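You operate a simulated robot arm through the tools that you are given. There is no shell and no other tool.

The job below is to be done with a simulated robot arm. You get a single attempt, and the scene is never put back.

JOB
Brush white paint over the tank's bare patch, then shut the tin.
Fine: the tank with the blue cover; stand the brush back in its holder; leave the primer shut. A coat counts when it lies all over at full strength: go over it till it gets no stronger.

It is judged by the outcome, as a careful person would: the job done as asked, and still so three seconds after it is handed in. It fails if anything else is knocked over, pushed out of place, dropped, spilled or broken. Lids that push on must go on centred and level and be pressed home; caps that screw on are set level and turned clockwise until they are tight.

ROBOT AND FRAMES
A 7-joint arm with a three-finger gripper, fixed in place. Base frame: the origin is on the floor under the middle of its stand, x ahead of it, y to its left, z up. Readings come in mm, rad, newtons and seconds.
It reaches about 1342 mm from its shoulder. Its first joint turns from -2.897 to 2.897 rad. Payload 2.69 kg.
The tool frame sits at the grasp point between the pads (the TCP): z along the fingers, y along the line on which they close. The tips reach 30 mm beyond it. The gripper opens to 128 mm; its body begins 117 mm behind the TCP.
Orientation is that of the tool frame in the base frame, as a unit quaternion [w, x, y, z]. With the fingers straight down and closing along the base's y, the tool's x points along the base's -x, its y along +y and its z along -z.

CONTROLS
- The arm moves only by the tool play_rows. Its arguments are lists of equal length, an entry for each row: "xyz": the shift along the tool's x, y, z in mm, a list of three; "turn": the turn, a rotation vector about the tool's x, y, z in rad, a list of three. In form: {"xyz": [[dx, dy, dz], ...], "turn": [[ax, ay, az], ...]}. A call has 1 to 20 rows; each row shifts and turns the commanded pose from where the row before left it, along the tool's axes as they then stand. "jaw" is the opening, from 0 (shut) to 1 (fully open), set as the call begins (left out, the last holds). Each row takes 0.2 s and may step no farther than 50 mm and 0.15 rad from the row before; otherwise, or with a gripper value out of range, the whole call is refused. A pose out of reach is approached as far as the arm can. The call stops where the force on the tool passes 40 N (or 10 N more than at its start, if that is more) or the arm is blocked; 0.2 s more then pass. The fingers move at their own pace (about 127 mm/s each) and stop on an object; they squeeze with about 41 N. The grip force told is the motor's: it shows also when the fingers shut on nothing. Time passes only in rows, and 0.2 s behind the last, so rows that do not move let the fingers close. It gives the time, the measured TCP pose, the force on the tool (base axes), the opening and the grip force at its end, in the units of the frame above (readings bear some noise), with the torque about the TCP (base axes, N m) and any sound that the robot's microphone picked up, and new pictures: "show" is both (left out), scene, wrist or none.
- Cameras (640 x 400 px; columns grow to the right, rows downward): "scene" is fixed at [48.1, 649, 1474.1]; the picture's right is [-0.65, -0.76, 0.00], its down [-0.16, 0.14, -0.98] and it looks along [0.74, -0.64, -0.21] (base axes); focal length 350 px, centre (320, 200). "wrist" rides on the gripper at [58, 54, -131] in the tool frame; the picture's right is [-0.68, 0.74, 0.00], its down [-0.62, -0.57, -0.55] and it looks along [-0.40, -0.37, 0.84] (tool axes); focal length 234 px, centre (320, 200).
- slide_trunk(by): moves the trunk up (or, below 0, down) by that many mm; the arm rides with it, the base frame stays. It gives what a move gives, with no picture.
- point_at(camera, pixels): there is no depth. For up to 12 entries [column, row, z] of the newest picture of that camera ("zoom" is the newest enlarged one), the place [x, y] in the base frame at which the ray of that pixel passes the height z, good to about 2 mm. It takes no simulated time.
- close_up(camera, box): a new picture of the part [left, top, right, bottom] of that camera's present view, enlarged. It takes no simulated time.
- finish_job(): hands the job in; it is judged then, once.

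Open the gripper and draw the arm clear of the work before you hand the job in, unless the task says otherwise.

The tools are called after "Request:" as name(argument=value, ...) on one line, values as JSON. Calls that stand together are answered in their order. play_rows: Moves the arm, as the interface text tells. Its arguments: {"type":"object","properties":{"xyz":{"type":"array","items":{"type":"array","items":{"type":"number"}}},"turn":{"type":"array","items":{"type":"array","items":{"type":"number"}}},"jaw":{"type":"number"},"show":{"type":"string","enum":["both","scene","wrist","none"]}},"required":["xyz","turn"]} The other tools are called the same way: slide_trunk (by) moves the trunk up or down; point_at (camera, pixels) gives the place at which the rays of pixels pass given heights; close_up (camera, box) takes an enlarged picture of a part of a camera's view; finish_job () hands the job in.

At the start:

```text
time_s: 0.0
eef_pos: [615.1, -201.9, 1422.7]
ee_rot: [0.0, 0.0, 1.0, 0.0]
contact_force: [-0.2, 0.2, -0.6]
torque: [0.0, 0.0, -0.02]
width: 128.0
finger_force: 0.0
trunk travel left (down, up): [-250.0, 100.0]
```

scene: 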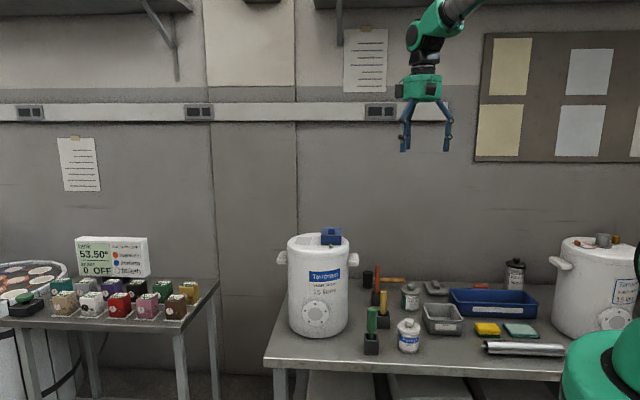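
wrist: 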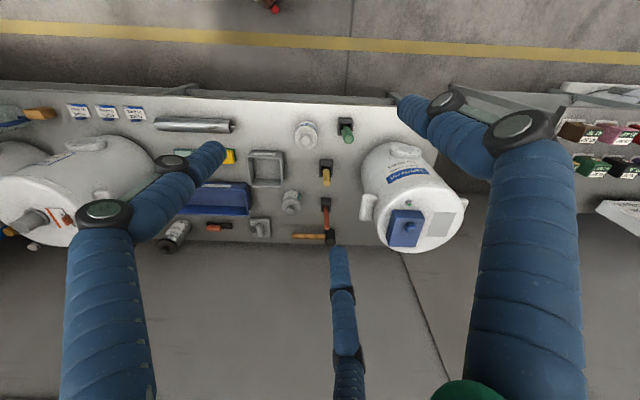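

I begin by looking closely at the bench from both cameras: the tank with the blue cover is near scene (320,285), and the brushes and tins are near (360-450,270-350).

Request:
close_up(camera="scene", box=[260, 220, 460, 370])

Request:
close_up(camera="wrist", box=[230, 90, 480, 260])

Request:
close_up(camera="scene", box=[60, 220, 230, 340])

Request:
close_up(camera="scene", box=[440, 220, 640, 370])

```text
2.67 times, centred on (360, 295) of scene
```

zoom: 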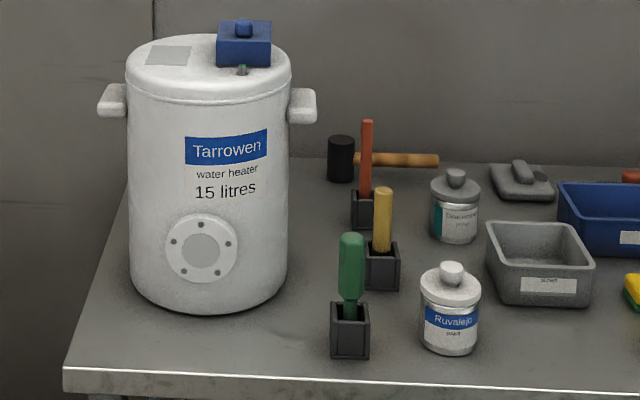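

```text
2.35 times, centred on (355, 175) of wrist
```

zoom: 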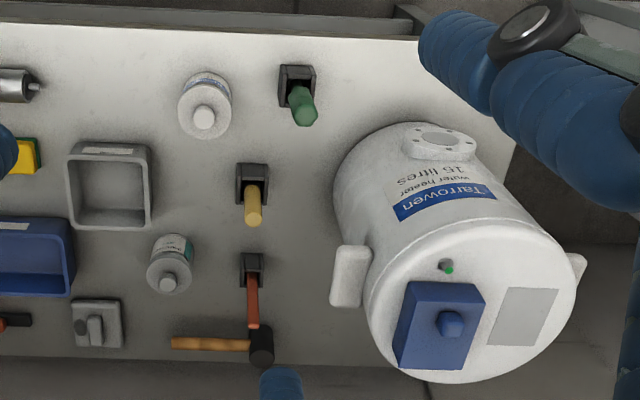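

```text
3.33 times, centred on (145, 280) of scene
```

zoom: 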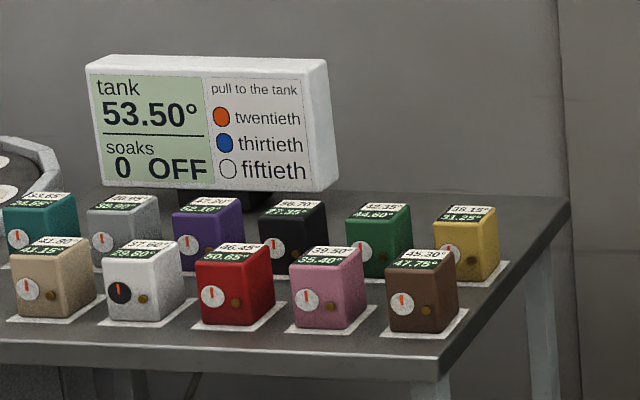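

```text
2.67 times, centred on (540, 295) of scene
```

zoom: 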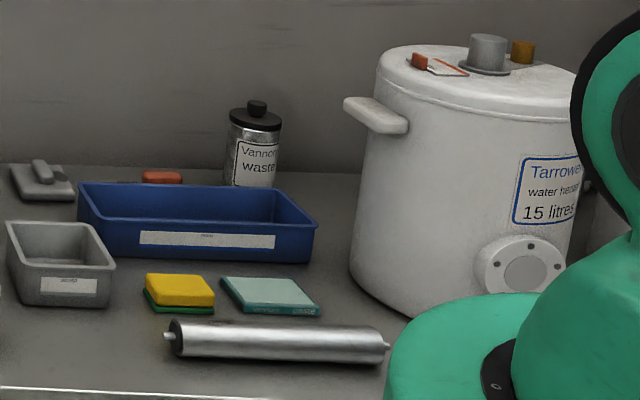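

The Ruvalejo tin (near) and another tin with a teal label (farther) are candidates; I zoom in more on both tins, the three brushes and the wall notes.

Request:
close_up(camera="scene", box=[380, 270, 460, 360])

Request:
close_up(camera="scene", box=[350, 255, 410, 360])

Request:
close_up(camera="wrist", box=[270, 110, 370, 180])

Request:
close_up(camera="wrist", box=[370, 140, 470, 260])

Request:
close_up(camera="scene", box=[280, 220, 370, 280])

Request:
close_up(camera="scene", box=[335, 20, 395, 100])

Request:
close_up(camera="scene", box=[50, 130, 110, 200])

```text
4.44 times, centred on (420, 315) of scene
```

zoom: 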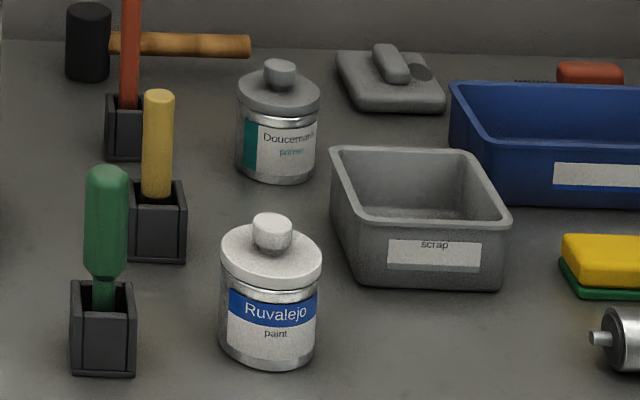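

```text
3.81 times, centred on (380, 308) of scene
```

zoom: 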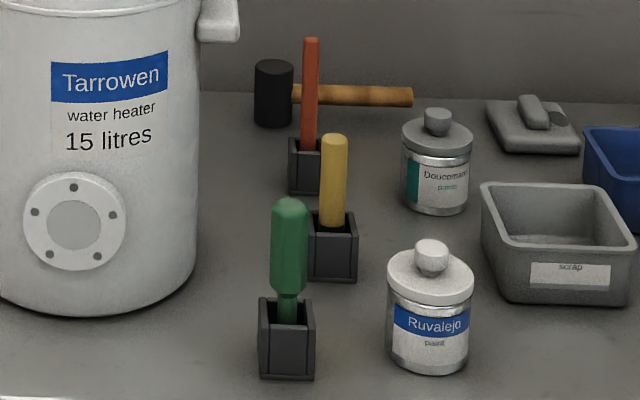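

```text
5.71 times, centred on (320, 145) of wrist
```

zoom: 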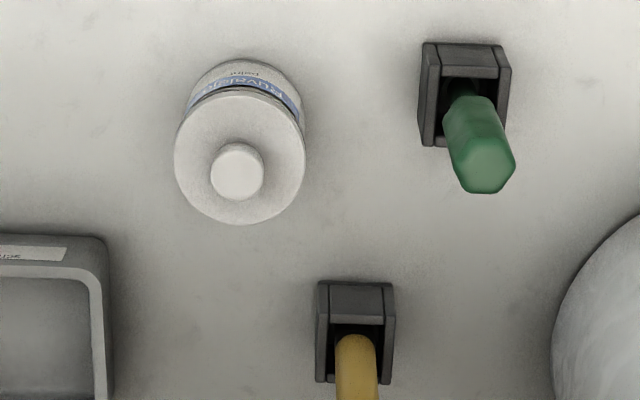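

```text
3.33 times, centred on (420, 200) of wrist
```

zoom: 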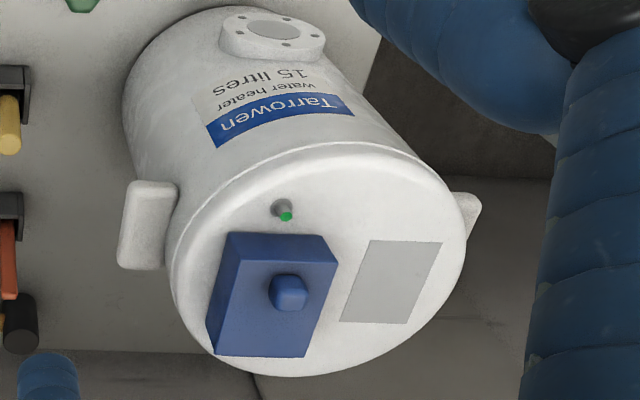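

```text
6.67 times, centred on (325, 250) of scene
```

zoom: 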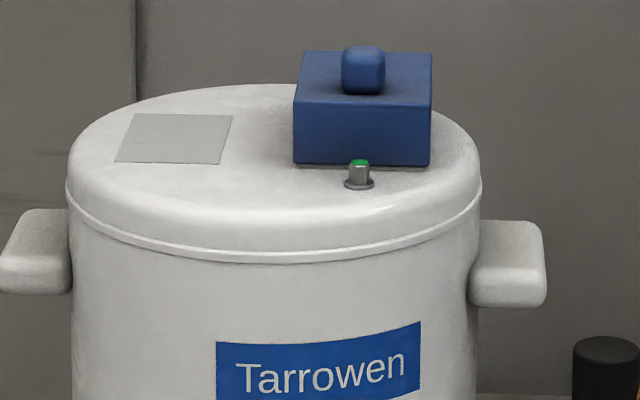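

```text
5.00 times, centred on (365, 60) of scene
```

zoom: 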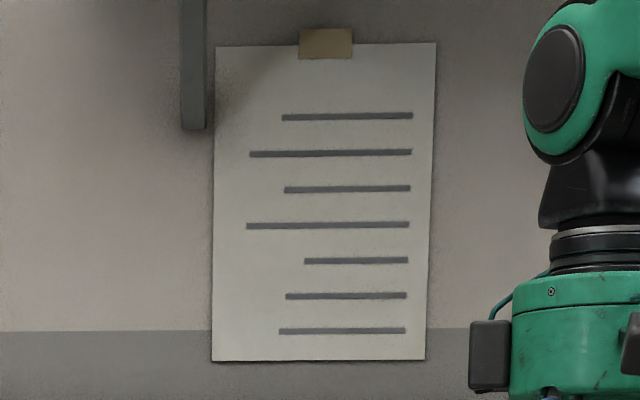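

```text
5.71 times, centred on (80, 165) of scene
```

zoom: 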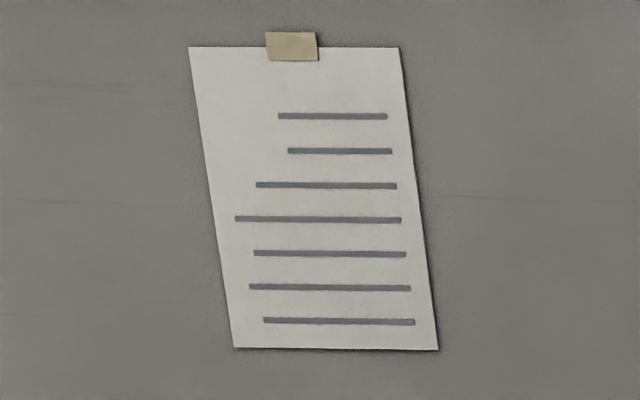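

The "Ruvalejo paint" tin has the white lid and the "Doucemarie" tin is the primer; I use point_at with both cameras at several heights to find the table height and object positions by triangulation.

Request:
point_at(camera="scene", pixels=[[294.4, 244.3, 1000], [294.4, 244.3, 1200], [358.5, 330, 800], [358.5, 330, 1000], [361, 354, 700], [361, 354, 900], [408, 320, 800], [408, 320, 1000], [414, 318, 900], [423, 266, 900]])

Request:
point_at(camera="wrist", pixels=[[426, 236.6, 1000], [426, 236.6, 1200], [446, 237.2, 1000], [446, 237.2, 1200], [456.6, 212.6, 1000], [456.6, 212.6, 1200], [435, 212, 1000], [435, 212, 1200]])

```text
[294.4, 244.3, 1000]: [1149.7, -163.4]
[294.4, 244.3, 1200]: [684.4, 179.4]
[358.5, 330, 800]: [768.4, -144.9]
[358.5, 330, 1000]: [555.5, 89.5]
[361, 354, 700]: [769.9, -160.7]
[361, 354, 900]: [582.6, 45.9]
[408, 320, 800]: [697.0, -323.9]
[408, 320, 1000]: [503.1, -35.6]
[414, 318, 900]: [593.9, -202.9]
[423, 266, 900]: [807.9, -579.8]
```

```text
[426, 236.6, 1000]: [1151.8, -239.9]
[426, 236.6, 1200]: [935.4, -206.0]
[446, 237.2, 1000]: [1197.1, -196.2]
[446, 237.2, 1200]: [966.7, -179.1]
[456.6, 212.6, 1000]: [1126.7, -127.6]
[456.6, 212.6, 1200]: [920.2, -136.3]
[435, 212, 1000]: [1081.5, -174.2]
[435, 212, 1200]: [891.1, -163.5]
```

Triangulating gives the tank top at about z=1018 with the patch centred near (1120,-183), and the paint lid knob near (715,-360,778). I move the gripper to get a closer wrist view of the tools and tins.

Request:
play_rows(xyz=[[10.7, 18.9, 39], [10.7, 18.9, 39], [10.7, 18.9, 39], [10.7, 18.9, 39], [10.7, 18.9, 39], [10.7, 18.9, 39], [10.7, 18.9, 39]], turn=[[0, 0, 0], [0, 0, 0], [0, 0, 0], [0, 0, 0], [0, 0, 0], [0, 0, 0], [0, 0, 0]], jaw=1)

```text
time_s: 1.6
eef_pos: [540.2, -70.3, 1147.5]
ee_rot: [0.0, -0.001, 1.0, 0.001]
contact_force: [-0.3, 0.2, 0.2]
torque: [0.03, -0.03, 0.01]
width: 127.8
finger_force: 0.0
trunk travel left (down, up): [-250.0, 100.0]
```

scene: 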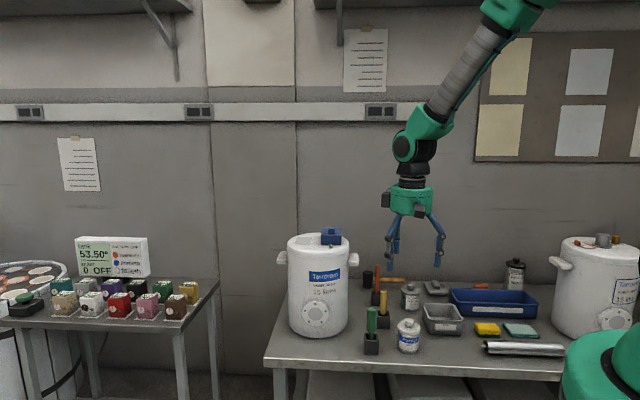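
wrist: 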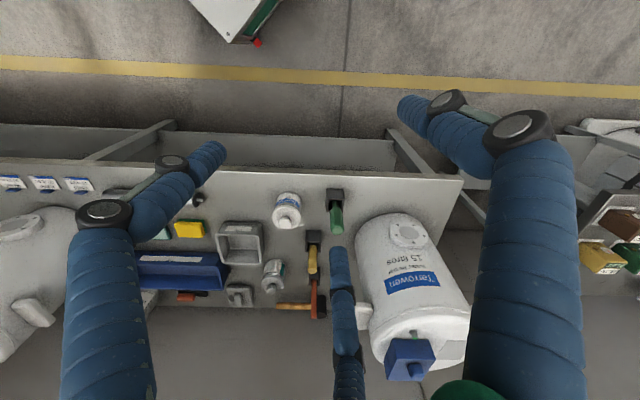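

The tools now sit near wrist (285-340,190-310); I zoom in on them.

Request:
close_up(camera="wrist", box=[255, 180, 355, 250])

Request:
close_up(camera="wrist", box=[250, 220, 350, 330])

Request:
close_up(camera="wrist", box=[150, 180, 350, 320])

```text
5.71 times, centred on (305, 215) of wrist
```

zoom: 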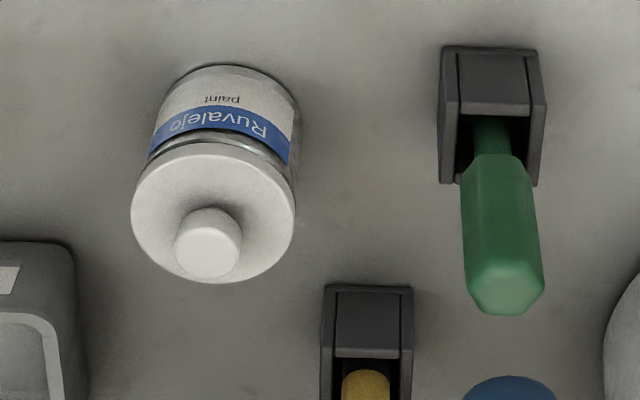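

```text
3.64 times, centred on (300, 275) of wrist
```

zoom: 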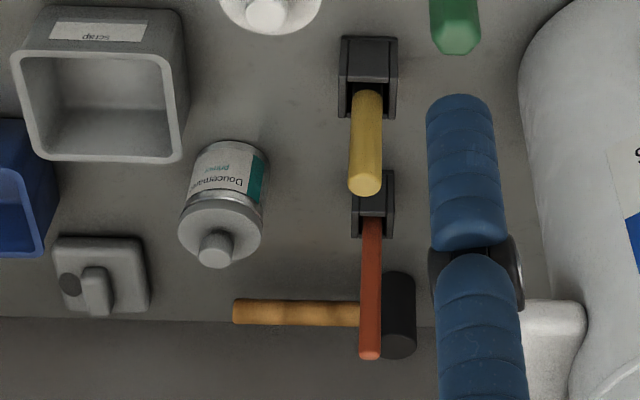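

```text
2.86 times, centred on (250, 250) of wrist
```

zoom: 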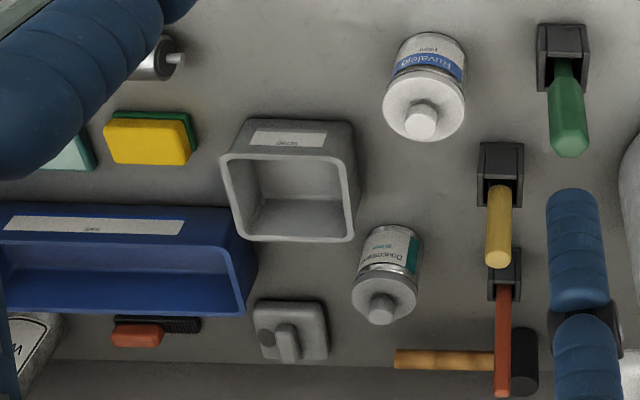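

I zoom further into the scene view of each holder to see what sits below each handle.

Request:
close_up(camera="scene", box=[355, 300, 385, 360])

Request:
close_up(camera="scene", box=[365, 260, 395, 335])

Request:
close_up(camera="scene", box=[395, 310, 425, 358])

Request:
close_up(camera="wrist", box=[320, 180, 355, 215])

```text
6.67 times, centred on (370, 330) of scene
```

zoom: 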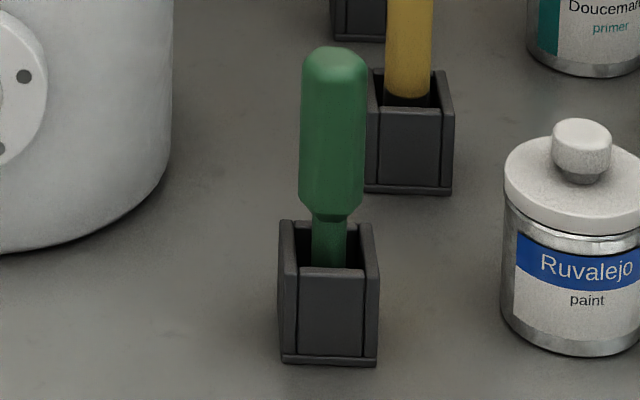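

```text
5.33 times, centred on (380, 298) of scene
```

zoom: 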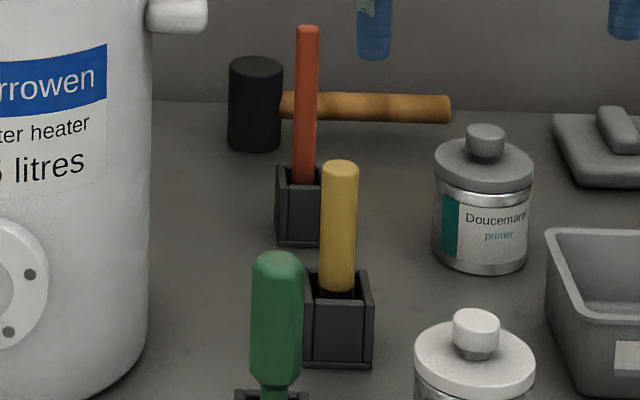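

```text
8.33 times, centred on (410, 334) of scene
```

zoom: 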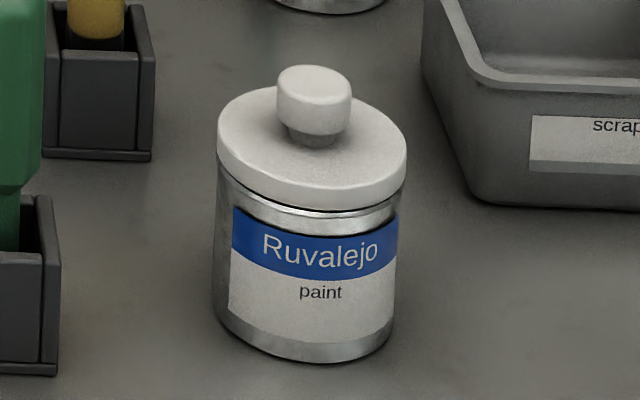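

```text
11.43 times, centred on (338, 198) of wrist
```

zoom: 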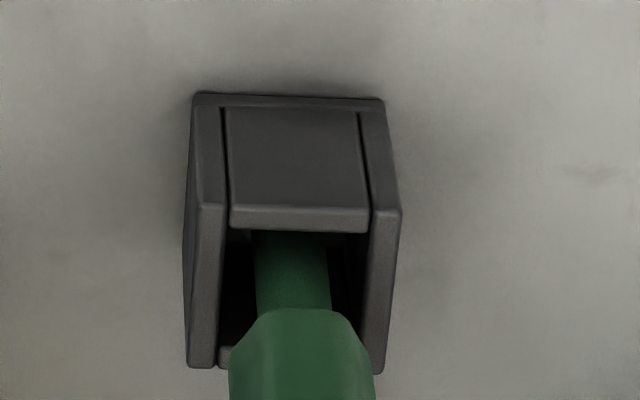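

I triangulate the green holder's base corners in both views to fix the table height.

Request:
point_at(camera="scene", pixels=[[378.5, 354.3, 650], [378.5, 354.3, 750], [364.5, 354.0, 650], [364.5, 354.0, 750], [408, 353.5, 650], [408, 353.5, 750]])

Request:
point_at(camera="wrist", pixels=[[326.6, 188.3, 650], [326.6, 188.3, 750], [342.9, 188.8, 650], [342.9, 188.8, 750]])

```text
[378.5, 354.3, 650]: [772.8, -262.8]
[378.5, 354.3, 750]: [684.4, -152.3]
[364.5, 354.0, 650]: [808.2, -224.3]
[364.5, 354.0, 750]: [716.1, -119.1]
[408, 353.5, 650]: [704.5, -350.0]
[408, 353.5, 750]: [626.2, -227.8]
```

```text
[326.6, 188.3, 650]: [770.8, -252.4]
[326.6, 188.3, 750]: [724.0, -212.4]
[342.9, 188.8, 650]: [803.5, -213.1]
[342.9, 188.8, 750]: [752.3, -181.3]
```

The table top is about z=662 and the bench axes are rotated roughly 47°. I move the wrist camera over the tools to look down into the holders.

Request:
play_rows(xyz=[[-32, -29, 0], [-32, -29, 0], [-32, -29, 0], [-32, -29, 0], [-32, -29, 0], [-32, -29, 0]], turn=[[0, 0, 0], [0, 0, 0], [0, 0, 0], [0, 0, 0], [0, 0, 0], [0, 0, 0]], show="wrist")

```text
time_s: 3.0
eef_pos: [730.0, -242.8, 1151.2]
ee_rot: [-0.001, -0.001, 1.0, 0.0]
contact_force: [-0.5, 0.5, 0.3]
torque: [-0.04, 0.0, -0.01]
width: 127.9
finger_force: 0.1
trunk travel left (down, up): [-250.0, 100.0]
```

wrist: 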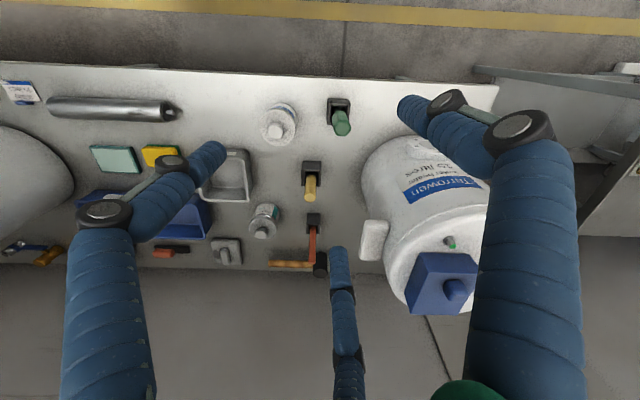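

The holders are now at wrist (338,108), (311,170) and (313,218); I zoom into each.

Request:
close_up(camera="wrist", box=[320, 90, 360, 140])

Request:
close_up(camera="wrist", box=[290, 155, 330, 205])

Request:
close_up(camera="wrist", box=[290, 205, 330, 275])

Request:
close_up(camera="wrist", box=[255, 95, 305, 150])

```text
8.00 times, centred on (340, 115) of wrist
```

zoom: 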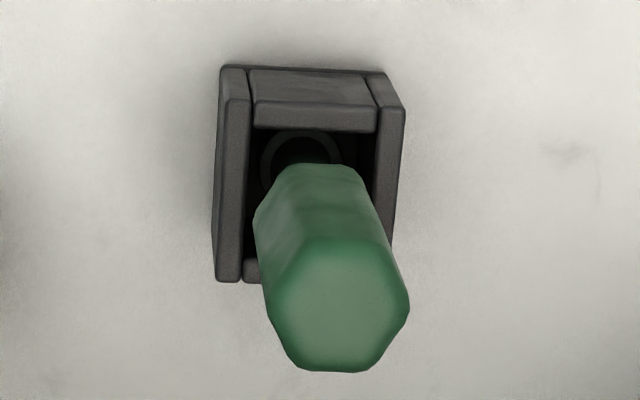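

```text
8.00 times, centred on (310, 180) of wrist
```

zoom: 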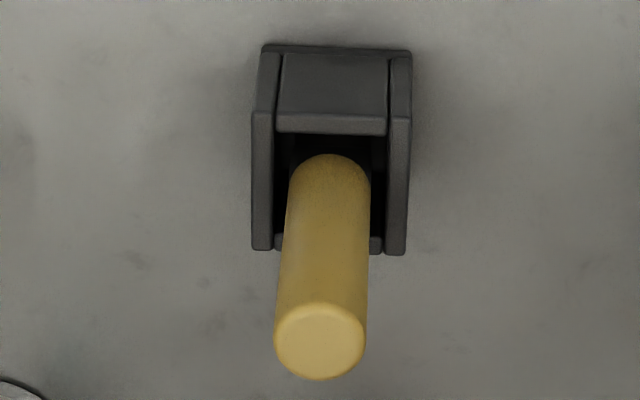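

```text
5.71 times, centred on (310, 240) of wrist
```

zoom: 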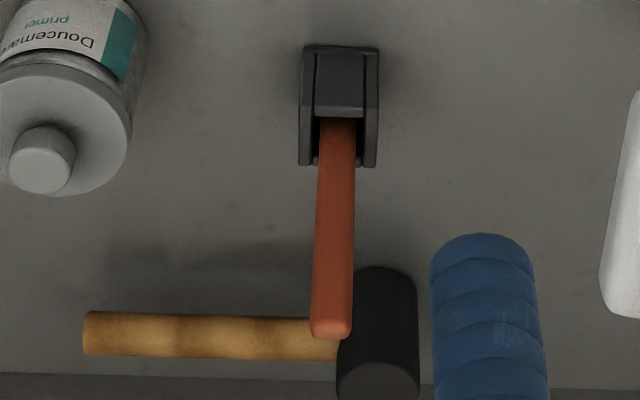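

```text
7.27 times, centred on (280, 122) of wrist
```

zoom: 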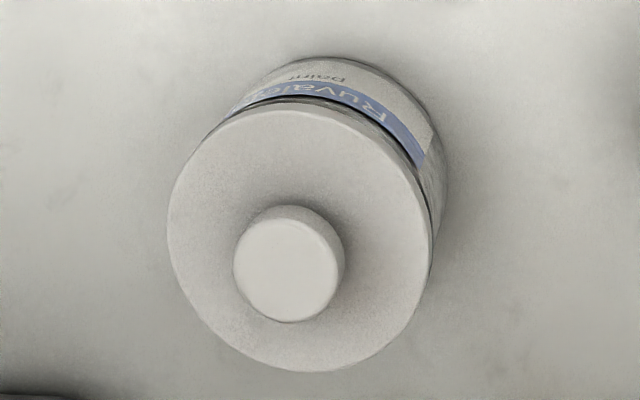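

Inside the green holder there is a ring-like shape near zoom (303,155); I zoom in more on each opening.

Request:
close_up(camera="wrist", box=[330, 98, 352, 116])

Request:
close_up(camera="wrist", box=[300, 165, 322, 183])

Request:
close_up(camera="wrist", box=[304, 212, 324, 234])

```text
16.00 times, centred on (341, 107) of wrist
```

zoom: 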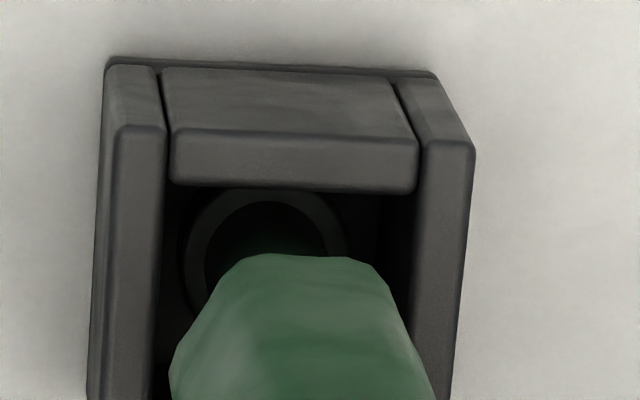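

```text
16.00 times, centred on (311, 174) of wrist
```

zoom: 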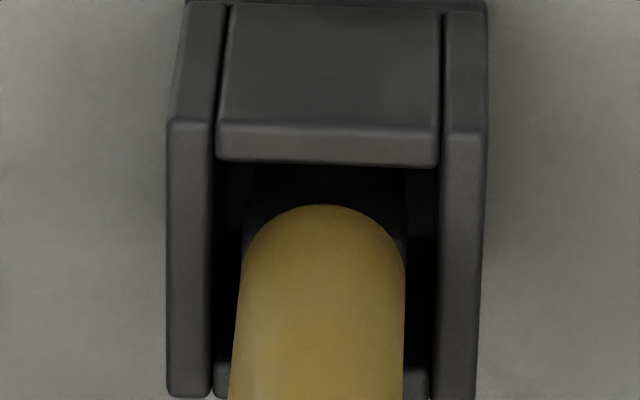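

```text
16.00 times, centred on (314, 223) of wrist
```

zoom: 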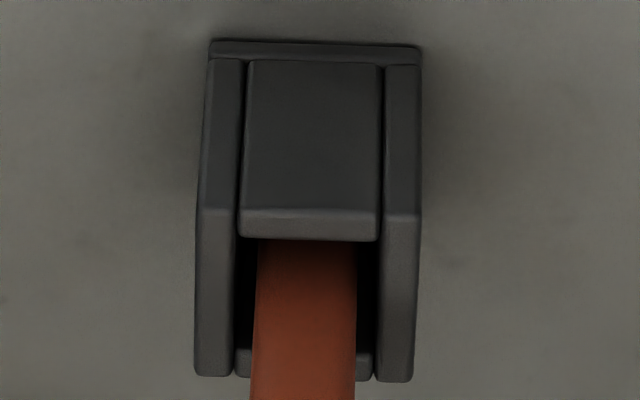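

The yellow tool has a rectangular block at its base, so it is the likeliest flat brush, while green looks like a round socket. I look at the gripper's finger layout in the scene view before grasping.

Request:
close_up(camera="scene", box=[320, 140, 480, 280])

Request:
close_up(camera="wrist", box=[0, 0, 640, 400])

```text
2.86 times, centred on (400, 210) of scene
```

zoom: 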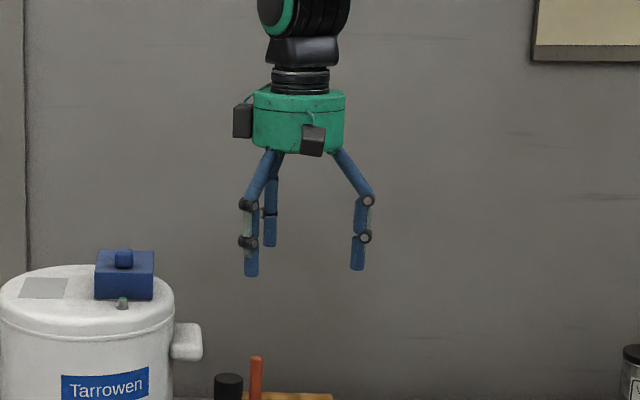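

```text
1.00 times, centred on (320, 200) of wrist (not enlarged: the box is as wide or as high as the picture)
```

zoom: 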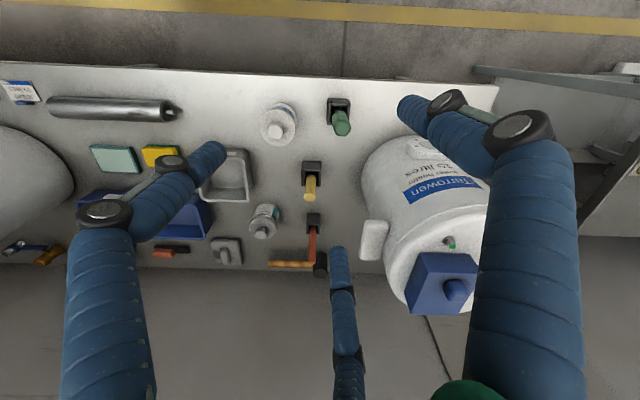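

I triangulate handle tops and the knob using both cameras (green top wrist (342.5,128), yellow (310,197.5), red (311.7,262.8), knob (275.7,132)).

Request:
point_at(camera="wrist", pixels=[[342.5, 128.1, 800], [342.5, 128.1, 850], [310, 197.5, 800], [310, 197.5, 850], [311.75, 262.8, 800], [311.75, 262.8, 850], [275.7, 132.1, 770], [275.7, 132.1, 800]])

Request:
point_at(camera="scene", pixels=[[372.25, 309, 800], [372.25, 309, 850], [383.9, 291.3, 800], [383.9, 291.3, 850], [377.75, 265.6, 800], [377.75, 265.6, 850], [409.2, 319.5, 770], [409.2, 319.5, 800]])

```text
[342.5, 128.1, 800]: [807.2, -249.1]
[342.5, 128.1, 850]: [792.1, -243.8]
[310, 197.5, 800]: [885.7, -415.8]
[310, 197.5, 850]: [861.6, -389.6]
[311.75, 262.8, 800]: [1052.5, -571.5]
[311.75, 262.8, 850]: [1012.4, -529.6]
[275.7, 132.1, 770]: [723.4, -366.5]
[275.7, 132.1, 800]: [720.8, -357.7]
```

```text
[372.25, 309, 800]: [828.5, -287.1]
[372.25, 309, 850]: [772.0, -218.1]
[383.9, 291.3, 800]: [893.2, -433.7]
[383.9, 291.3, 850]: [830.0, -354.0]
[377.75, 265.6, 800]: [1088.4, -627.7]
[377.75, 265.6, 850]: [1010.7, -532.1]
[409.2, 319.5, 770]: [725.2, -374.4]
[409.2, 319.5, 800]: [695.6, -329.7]
```

Green top is at about (799,-246,828), yellow at (879,-408,814), red at (1012,-530,850), paint knob at about (723,-364,774). I move the open gripper to above the paint tin's knob.

Request:
play_rows(xyz=[[1.1, -17.2, 40], [1.1, -17.2, 40], [1.1, -17.2, 40], [1.1, -17.2, 40], [1.1, -17.2, 40], [1.1, -17.2, 40], [1.1, -17.2, 40]], turn=[[0, 0, 0], [0, 0, 0], [0, 0, 0], [0, 0, 0], [0, 0, 0], [0, 0, 0], [0, 0, 0]])

```text
time_s: 4.6
eef_pos: [724.5, -362.7, 868.5]
ee_rot: [0.0, -0.001, 1.0, 0.0]
contact_force: [-0.1, 0.0, 1.4]
torque: [-0.02, 0.01, 0.0]
width: 127.8
finger_force: 0.1
trunk travel left (down, up): [-250.0, 100.0]
```

scene: 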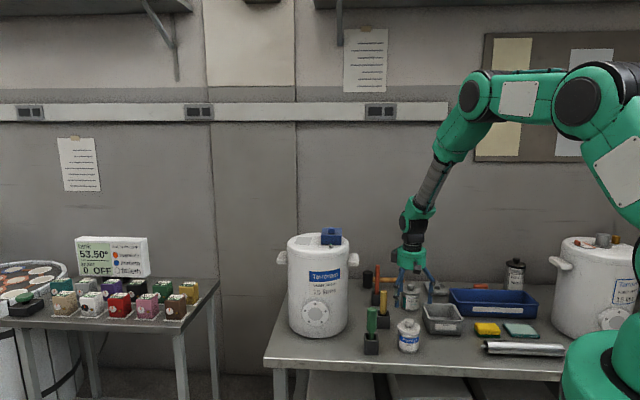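
wrist: 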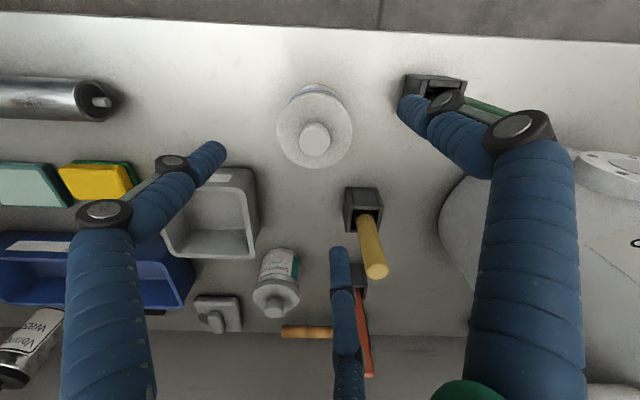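

The knob appears at wrist (314,140); I zoom in and check the tin's centre more precisely.

Request:
close_up(camera="wrist", box=[264, 75, 364, 175])

Request:
close_up(camera="scene", box=[355, 230, 475, 360])

```text
4.00 times, centred on (314, 125) of wrist
```

zoom: 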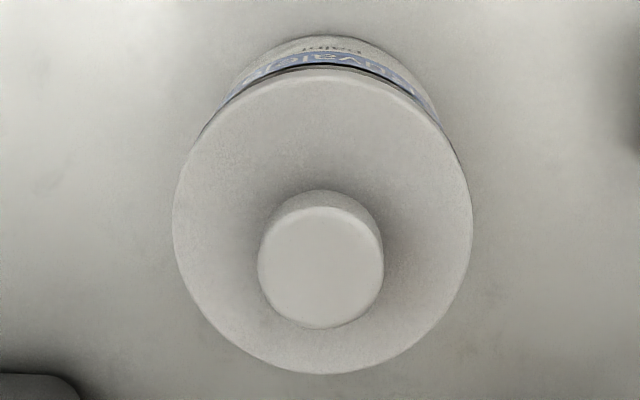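

```text
3.08 times, centred on (415, 295) of scene
```

zoom: 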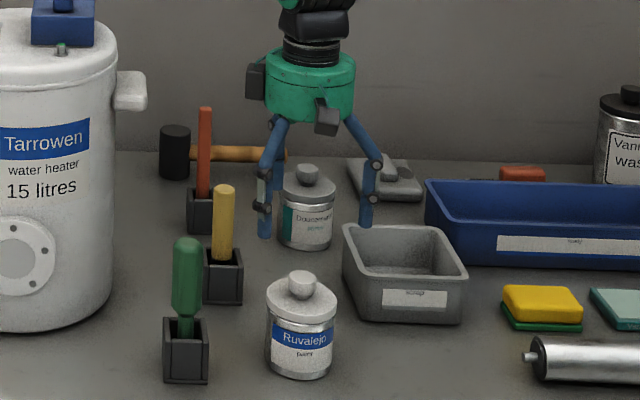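

I query the knob-top and lid centres in the wrist view at a few heights.

Request:
point_at(camera="wrist", pixels=[[314, 141, 760], [314, 141, 775], [314, 141, 790], [314.8, 131.2, 740], [314.8, 131.2, 755]])

Request:
point_at(camera="scene", pixels=[[408.8, 320, 760], [408.8, 320, 775], [408.8, 320, 790]])

```text
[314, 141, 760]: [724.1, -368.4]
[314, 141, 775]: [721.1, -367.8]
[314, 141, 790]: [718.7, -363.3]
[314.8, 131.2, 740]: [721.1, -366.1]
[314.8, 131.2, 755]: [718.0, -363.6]
```

```text
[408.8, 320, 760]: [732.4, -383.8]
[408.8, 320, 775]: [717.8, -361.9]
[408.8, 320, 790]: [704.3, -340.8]
```

The knob centre is about (721.5,-366), so I shift 3 mm and descend to just above the lid with fingers open.

Request:
play_rows(xyz=[[3, -3.3, 0], [0, 0, 40], [0, 0, 25], [0, 0, 13], [0, 0, 4]], turn=[[0, 0, 0], [0, 0, 0], [0, 0, 0], [0, 0, 0], [0, 0, 0]])

```text
time_s: 5.8
eef_pos: [720.9, -365.4, 784.9]
ee_rot: [0.0, -0.001, 1.0, 0.0]
contact_force: [-0.1, -0.5, 1.2]
torque: [-0.03, -0.01, -0.05]
width: 127.9
finger_force: 0.1
trunk travel left (down, up): [-250.0, 100.0]
```

scene: 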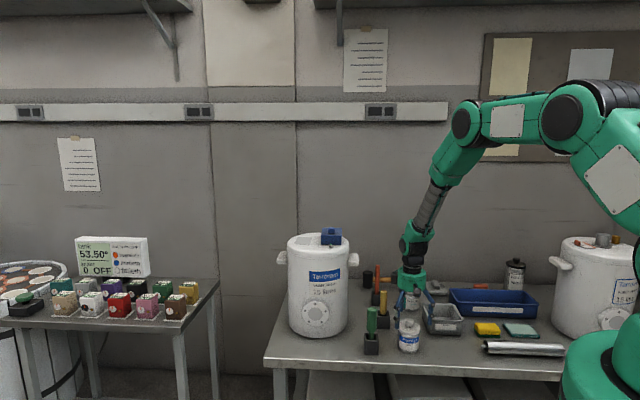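
wrist: 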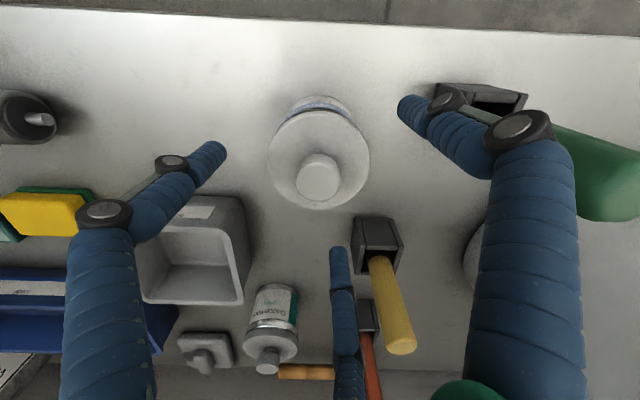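

Request:
close_up(camera="scene", box=[365, 250, 465, 360])

Request:
point_at(camera="wrist", pixels=[[318, 177, 771], [320, 150, 747]])

```text
3.64 times, centred on (415, 305) of scene
```

zoom: 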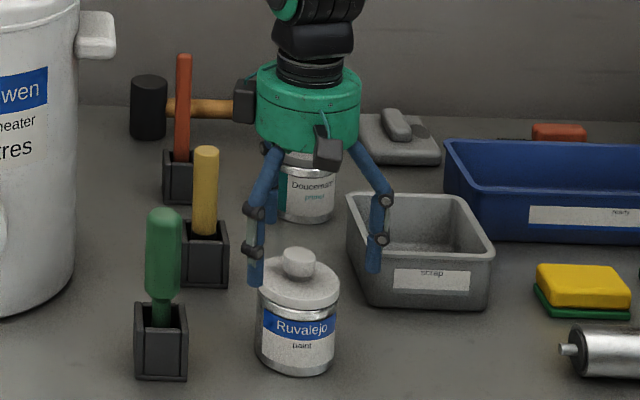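

```text
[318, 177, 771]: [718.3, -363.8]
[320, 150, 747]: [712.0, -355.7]
```

The knob sits centred between the three fingers, with tips about 5 mm above the lid. I close on the knob.

Request:
play_rows(xyz=[[0, 0, 2], [0, 0, 0], [0, 0, 0], [0, 0, 0], [0, 0, 0]], turn=[[0, 0, 0], [0, 0, 0], [0, 0, 0], [0, 0, 0], [0, 0, 0]], jaw=0)

```text
time_s: 7.0
eef_pos: [720.1, -365.0, 784.4]
ee_rot: [0.0, 0.0, 1.0, 0.0]
contact_force: [-0.1, 0.9, 0.1]
torque: [0.02, -0.03, 0.0]
width: 27.5
finger_force: 40.6
trunk travel left (down, up): [-250.0, 100.0]
heard: snap
```

scene: 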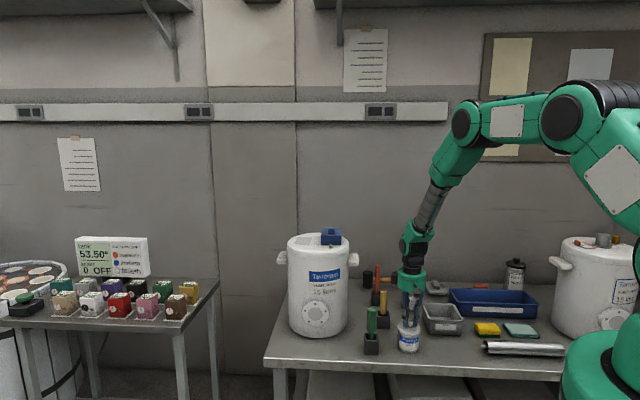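
wrist: 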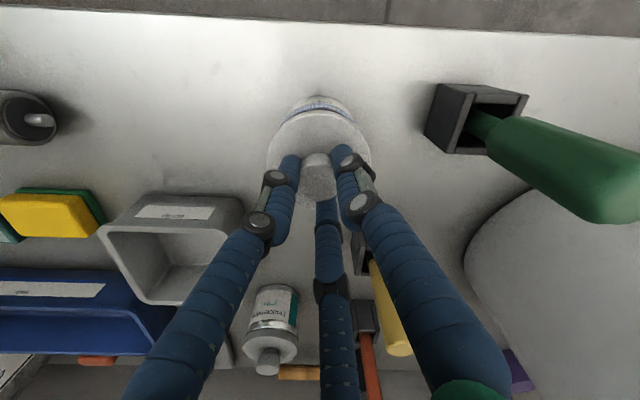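

A "snap" was heard and the grip holds at 27.5 mm with 40.6 N. I zoom in to see the lid state.

Request:
close_up(camera="scene", box=[380, 280, 440, 360])

Request:
close_up(camera="wrist", box=[255, 80, 385, 220])

```text
5.00 times, centred on (410, 320) of scene
```

zoom: 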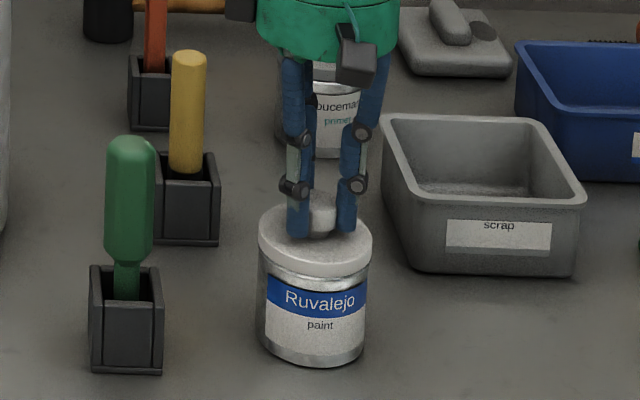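

```text
2.86 times, centred on (320, 150) of wrist
```

zoom: 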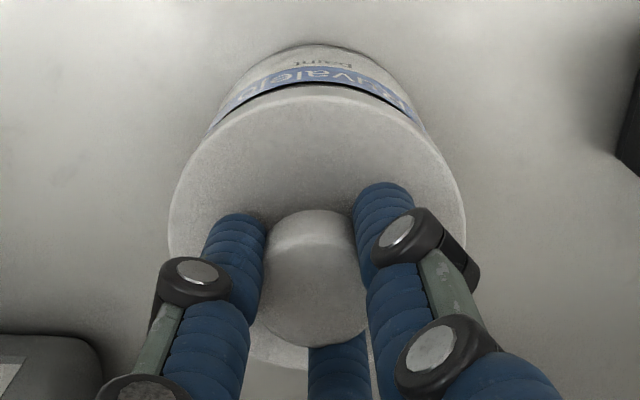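

The knob is held between three fingertips and the lid is still on. I pull straight up gently and watch the forces.

Request:
play_rows(xyz=[[0, 0, -2], [0, 0, -3], [0, 0, -5], [0, 0, -5]], turn=[[0, 0, 0], [0, 0, 0], [0, 0, 0], [0, 0, 0]])

Request:
close_up(camera="scene", box=[380, 280, 440, 360])

```text
time_s: 8.0
eef_pos: [720.0, -367.0, 800.5]
ee_rot: [0.0, 0.0, 1.0, 0.0]
contact_force: [-0.3, 0.0, 0.1]
torque: [0.01, 0.01, 0.02]
width: 28.7
finger_force: 40.5
trunk travel left (down, up): [-250.0, 100.0]
```

scene: 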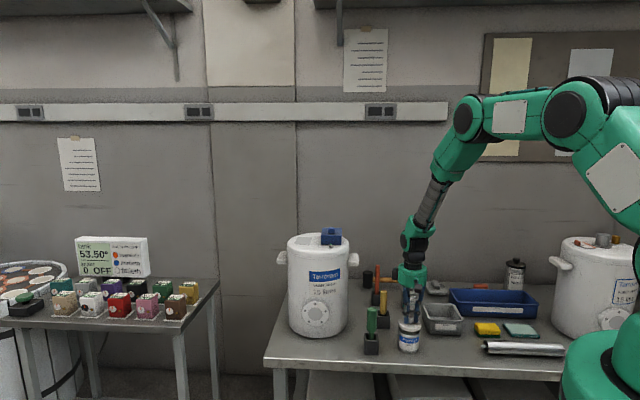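
wrist: 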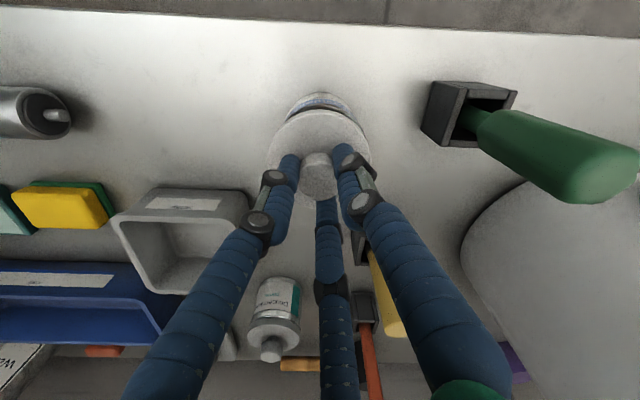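

```text
5.00 times, centred on (410, 320) of scene
```

zoom: 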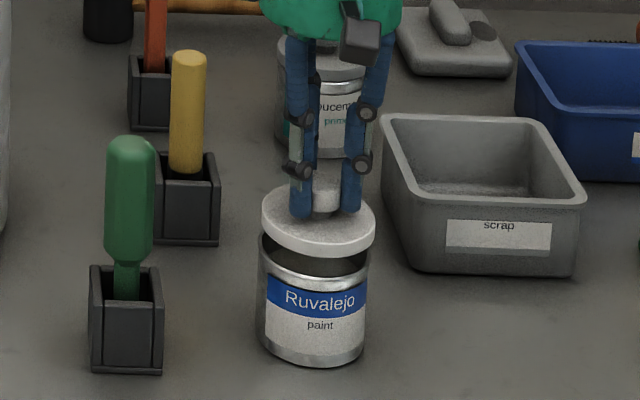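

The lid came off cleanly and is held level enough; the tin stays put. I raise it and look for a free spot on the bench to set it down, querying positions of the surrounding items.

Request:
play_rows(xyz=[[0, 0, -30], [0, 0, -40]], turn=[[0, 0, 0], [0, 0, 0]])

Request:
close_up(camera="scene", box=[380, 260, 480, 360])

Request:
close_up(camera="wrist", box=[220, 60, 420, 220])

```text
time_s: 8.6
eef_pos: [716.3, -365.7, 869.4]
ee_rot: [-0.001, 0.0, 1.0, 0.0]
contact_force: [0.6, -0.3, -1.0]
torque: [-0.01, -0.02, -0.01]
width: 27.8
finger_force: 41.1
trunk travel left (down, up): [-250.0, 100.0]
```

scene: 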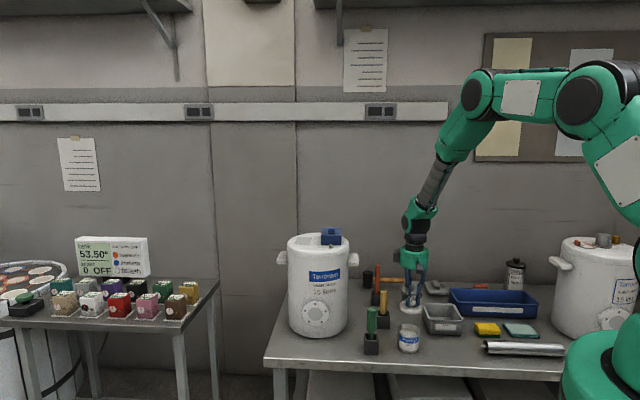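
wrist: 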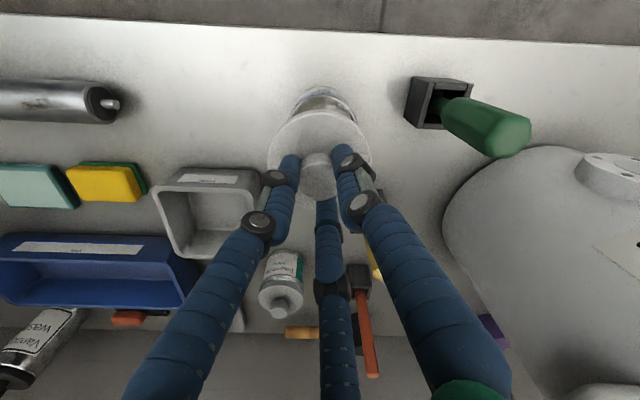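

```text
4.00 times, centred on (430, 310) of scene
```

zoom: 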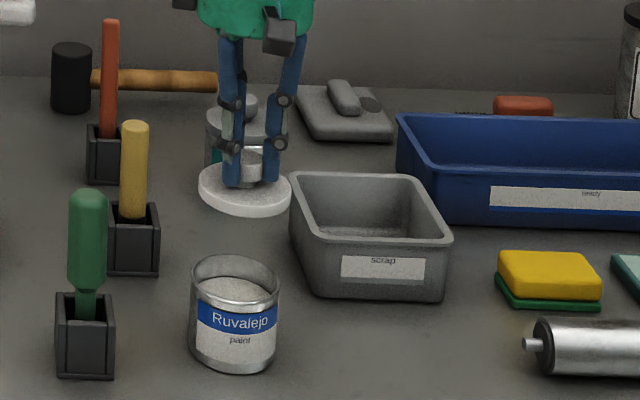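

```text
2.50 times, centred on (320, 140) of wrist
```

zoom: 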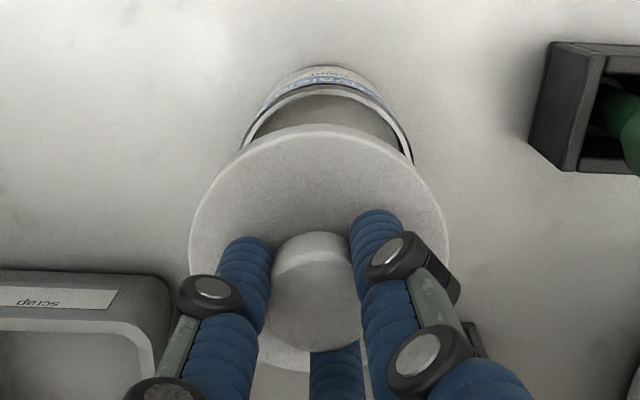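

The tin is open with white paint visible inside. I query the free area left of the tin in the wrist view (tube end (118,103), scrap bin corner (160,190)).

Request:
point_at(camera="wrist", pixels=[[190, 90, 662], [120, 103, 690], [160, 185, 720], [255, 172, 720], [145, 180, 690], [190, 30, 662], [290, 110, 662], [340, 95, 662]])

Request:
point_at(camera="scene", pixels=[[440, 350, 662], [450, 350, 662], [461, 348, 690], [430, 334, 662], [460, 334, 662], [408, 353, 662], [450, 378, 662]])

```text
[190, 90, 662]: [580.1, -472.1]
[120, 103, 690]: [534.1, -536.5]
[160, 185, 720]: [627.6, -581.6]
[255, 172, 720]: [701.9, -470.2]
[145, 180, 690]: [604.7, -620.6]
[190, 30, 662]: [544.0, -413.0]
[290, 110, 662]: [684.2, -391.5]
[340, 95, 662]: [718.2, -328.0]
```

```text
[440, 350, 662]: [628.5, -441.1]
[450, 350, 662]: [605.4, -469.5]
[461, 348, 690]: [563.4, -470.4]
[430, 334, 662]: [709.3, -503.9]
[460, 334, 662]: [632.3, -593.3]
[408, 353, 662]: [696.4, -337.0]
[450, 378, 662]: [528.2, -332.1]
```

A clear spot is about (617,-447): 50 mm or more from tin, tube end and scrap bin. I carry the lid there and lower it partway.

Request:
play_rows(xyz=[[33, -27, 0], [33, -27, 0], [33, -27, 0], [0, 0, 40], [0, 0, 40], [0, 0, 40], [0, 0, 12]], turn=[[0, 0, 0], [0, 0, 0], [0, 0, 0], [0, 0, 0], [0, 0, 0], [0, 0, 0], [0, 0, 0]])

Request:
close_up(camera="scene", box=[380, 270, 480, 380])

```text
time_s: 10.2
eef_pos: [622.0, -449.9, 737.8]
ee_rot: [0.0, 0.0, 1.0, 0.0]
contact_force: [0.0, 0.0, 0.9]
torque: [0.04, 0.07, 0.02]
width: 27.6
finger_force: 41.2
trunk travel left (down, up): [-250.0, 100.0]
```

scene: 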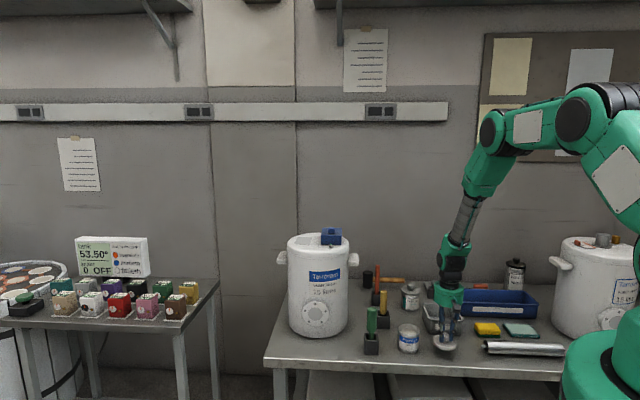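
wrist: 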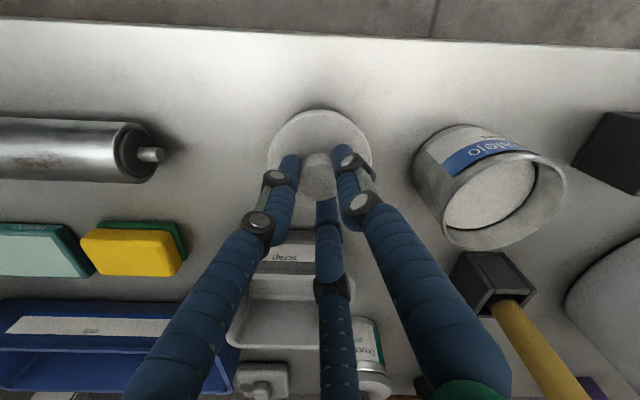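

```text
3.64 times, centred on (430, 325) of scene
```

zoom: 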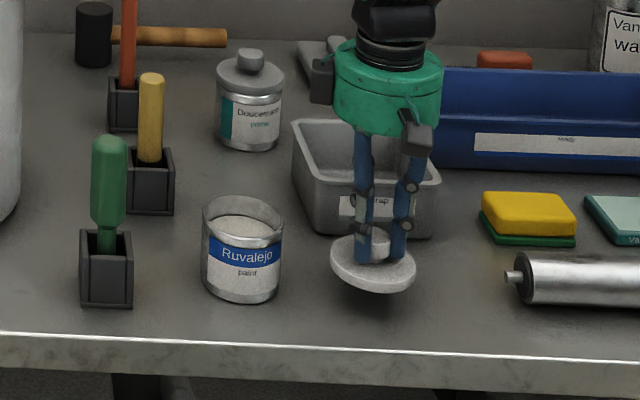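

The lid is hanging slightly tilted, a little above the bench. I lower it in small steps, watching for contact.

Request:
play_rows(xyz=[[0, 0, 4], [0, 0, 4], [0, 0, 0]], turn=[[0, 0, 0], [0, 0, 0], [0, 0, 0]], show="none")

Request:
close_up(camera="scene", box=[410, 300, 480, 370])

```text
time_s: 11.0
eef_pos: [621.0, -449.1, 732.8]
ee_rot: [0.0, -0.001, 1.0, 0.0]
contact_force: [-0.1, 0.1, -1.0]
torque: [0.0, 0.05, -0.03]
width: 27.6
finger_force: 40.7
trunk travel left (down, up): [-250.0, 100.0]
```

```text
5.71 times, centred on (445, 335) of scene
```

zoom: 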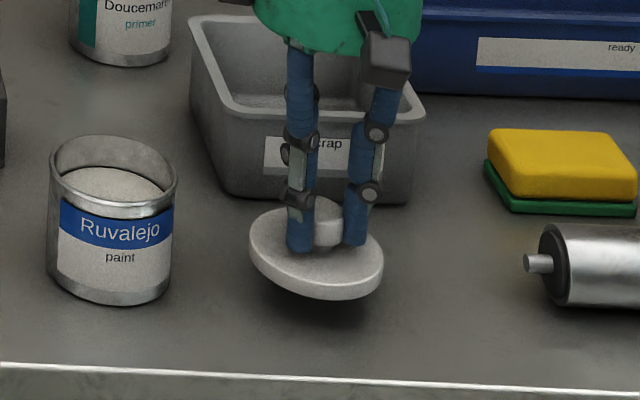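

Still clear of the bench with the shadow narrowing; I lower further in small steps.

Request:
play_rows(xyz=[[0, 0, 3], [0, 0, 0]], turn=[[0, 0, 0], [0, 0, 0]], show="none")

Request:
play_rows(xyz=[[0, 0, 3], [0, 0, 0]], turn=[[0, 0, 0], [0, 0, 0]], show="none")

Request:
close_up(camera="scene", box=[410, 300, 480, 370])

```text
time_s: 11.6
eef_pos: [623.7, -450.0, 726.9]
ee_rot: [0.001, -0.001, 1.0, 0.0]
contact_force: [-0.5, -0.3, -0.1]
torque: [-0.05, 0.0, 0.03]
width: 27.5
finger_force: 40.8
trunk travel left (down, up): [-250.0, 100.0]
```

```text
time_s: 12.2
eef_pos: [623.1, -449.6, 725.5]
ee_rot: [0.0, -0.001, 1.0, 0.0]
contact_force: [-0.6, -0.1, 0.5]
torque: [0.02, -0.03, -0.01]
width: 27.7
finger_force: 40.8
trunk travel left (down, up): [-250.0, 100.0]
```

```text
5.71 times, centred on (445, 335) of scene
```

zoom: 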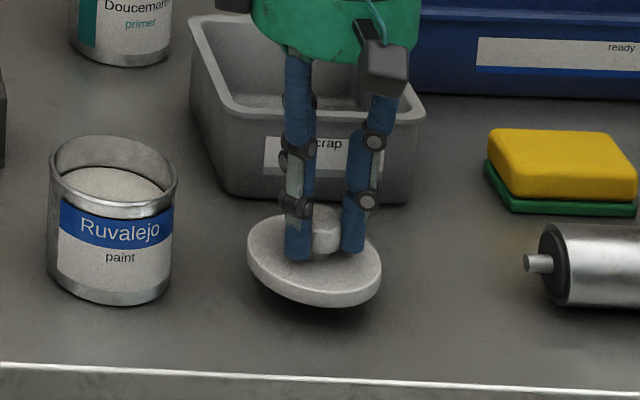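

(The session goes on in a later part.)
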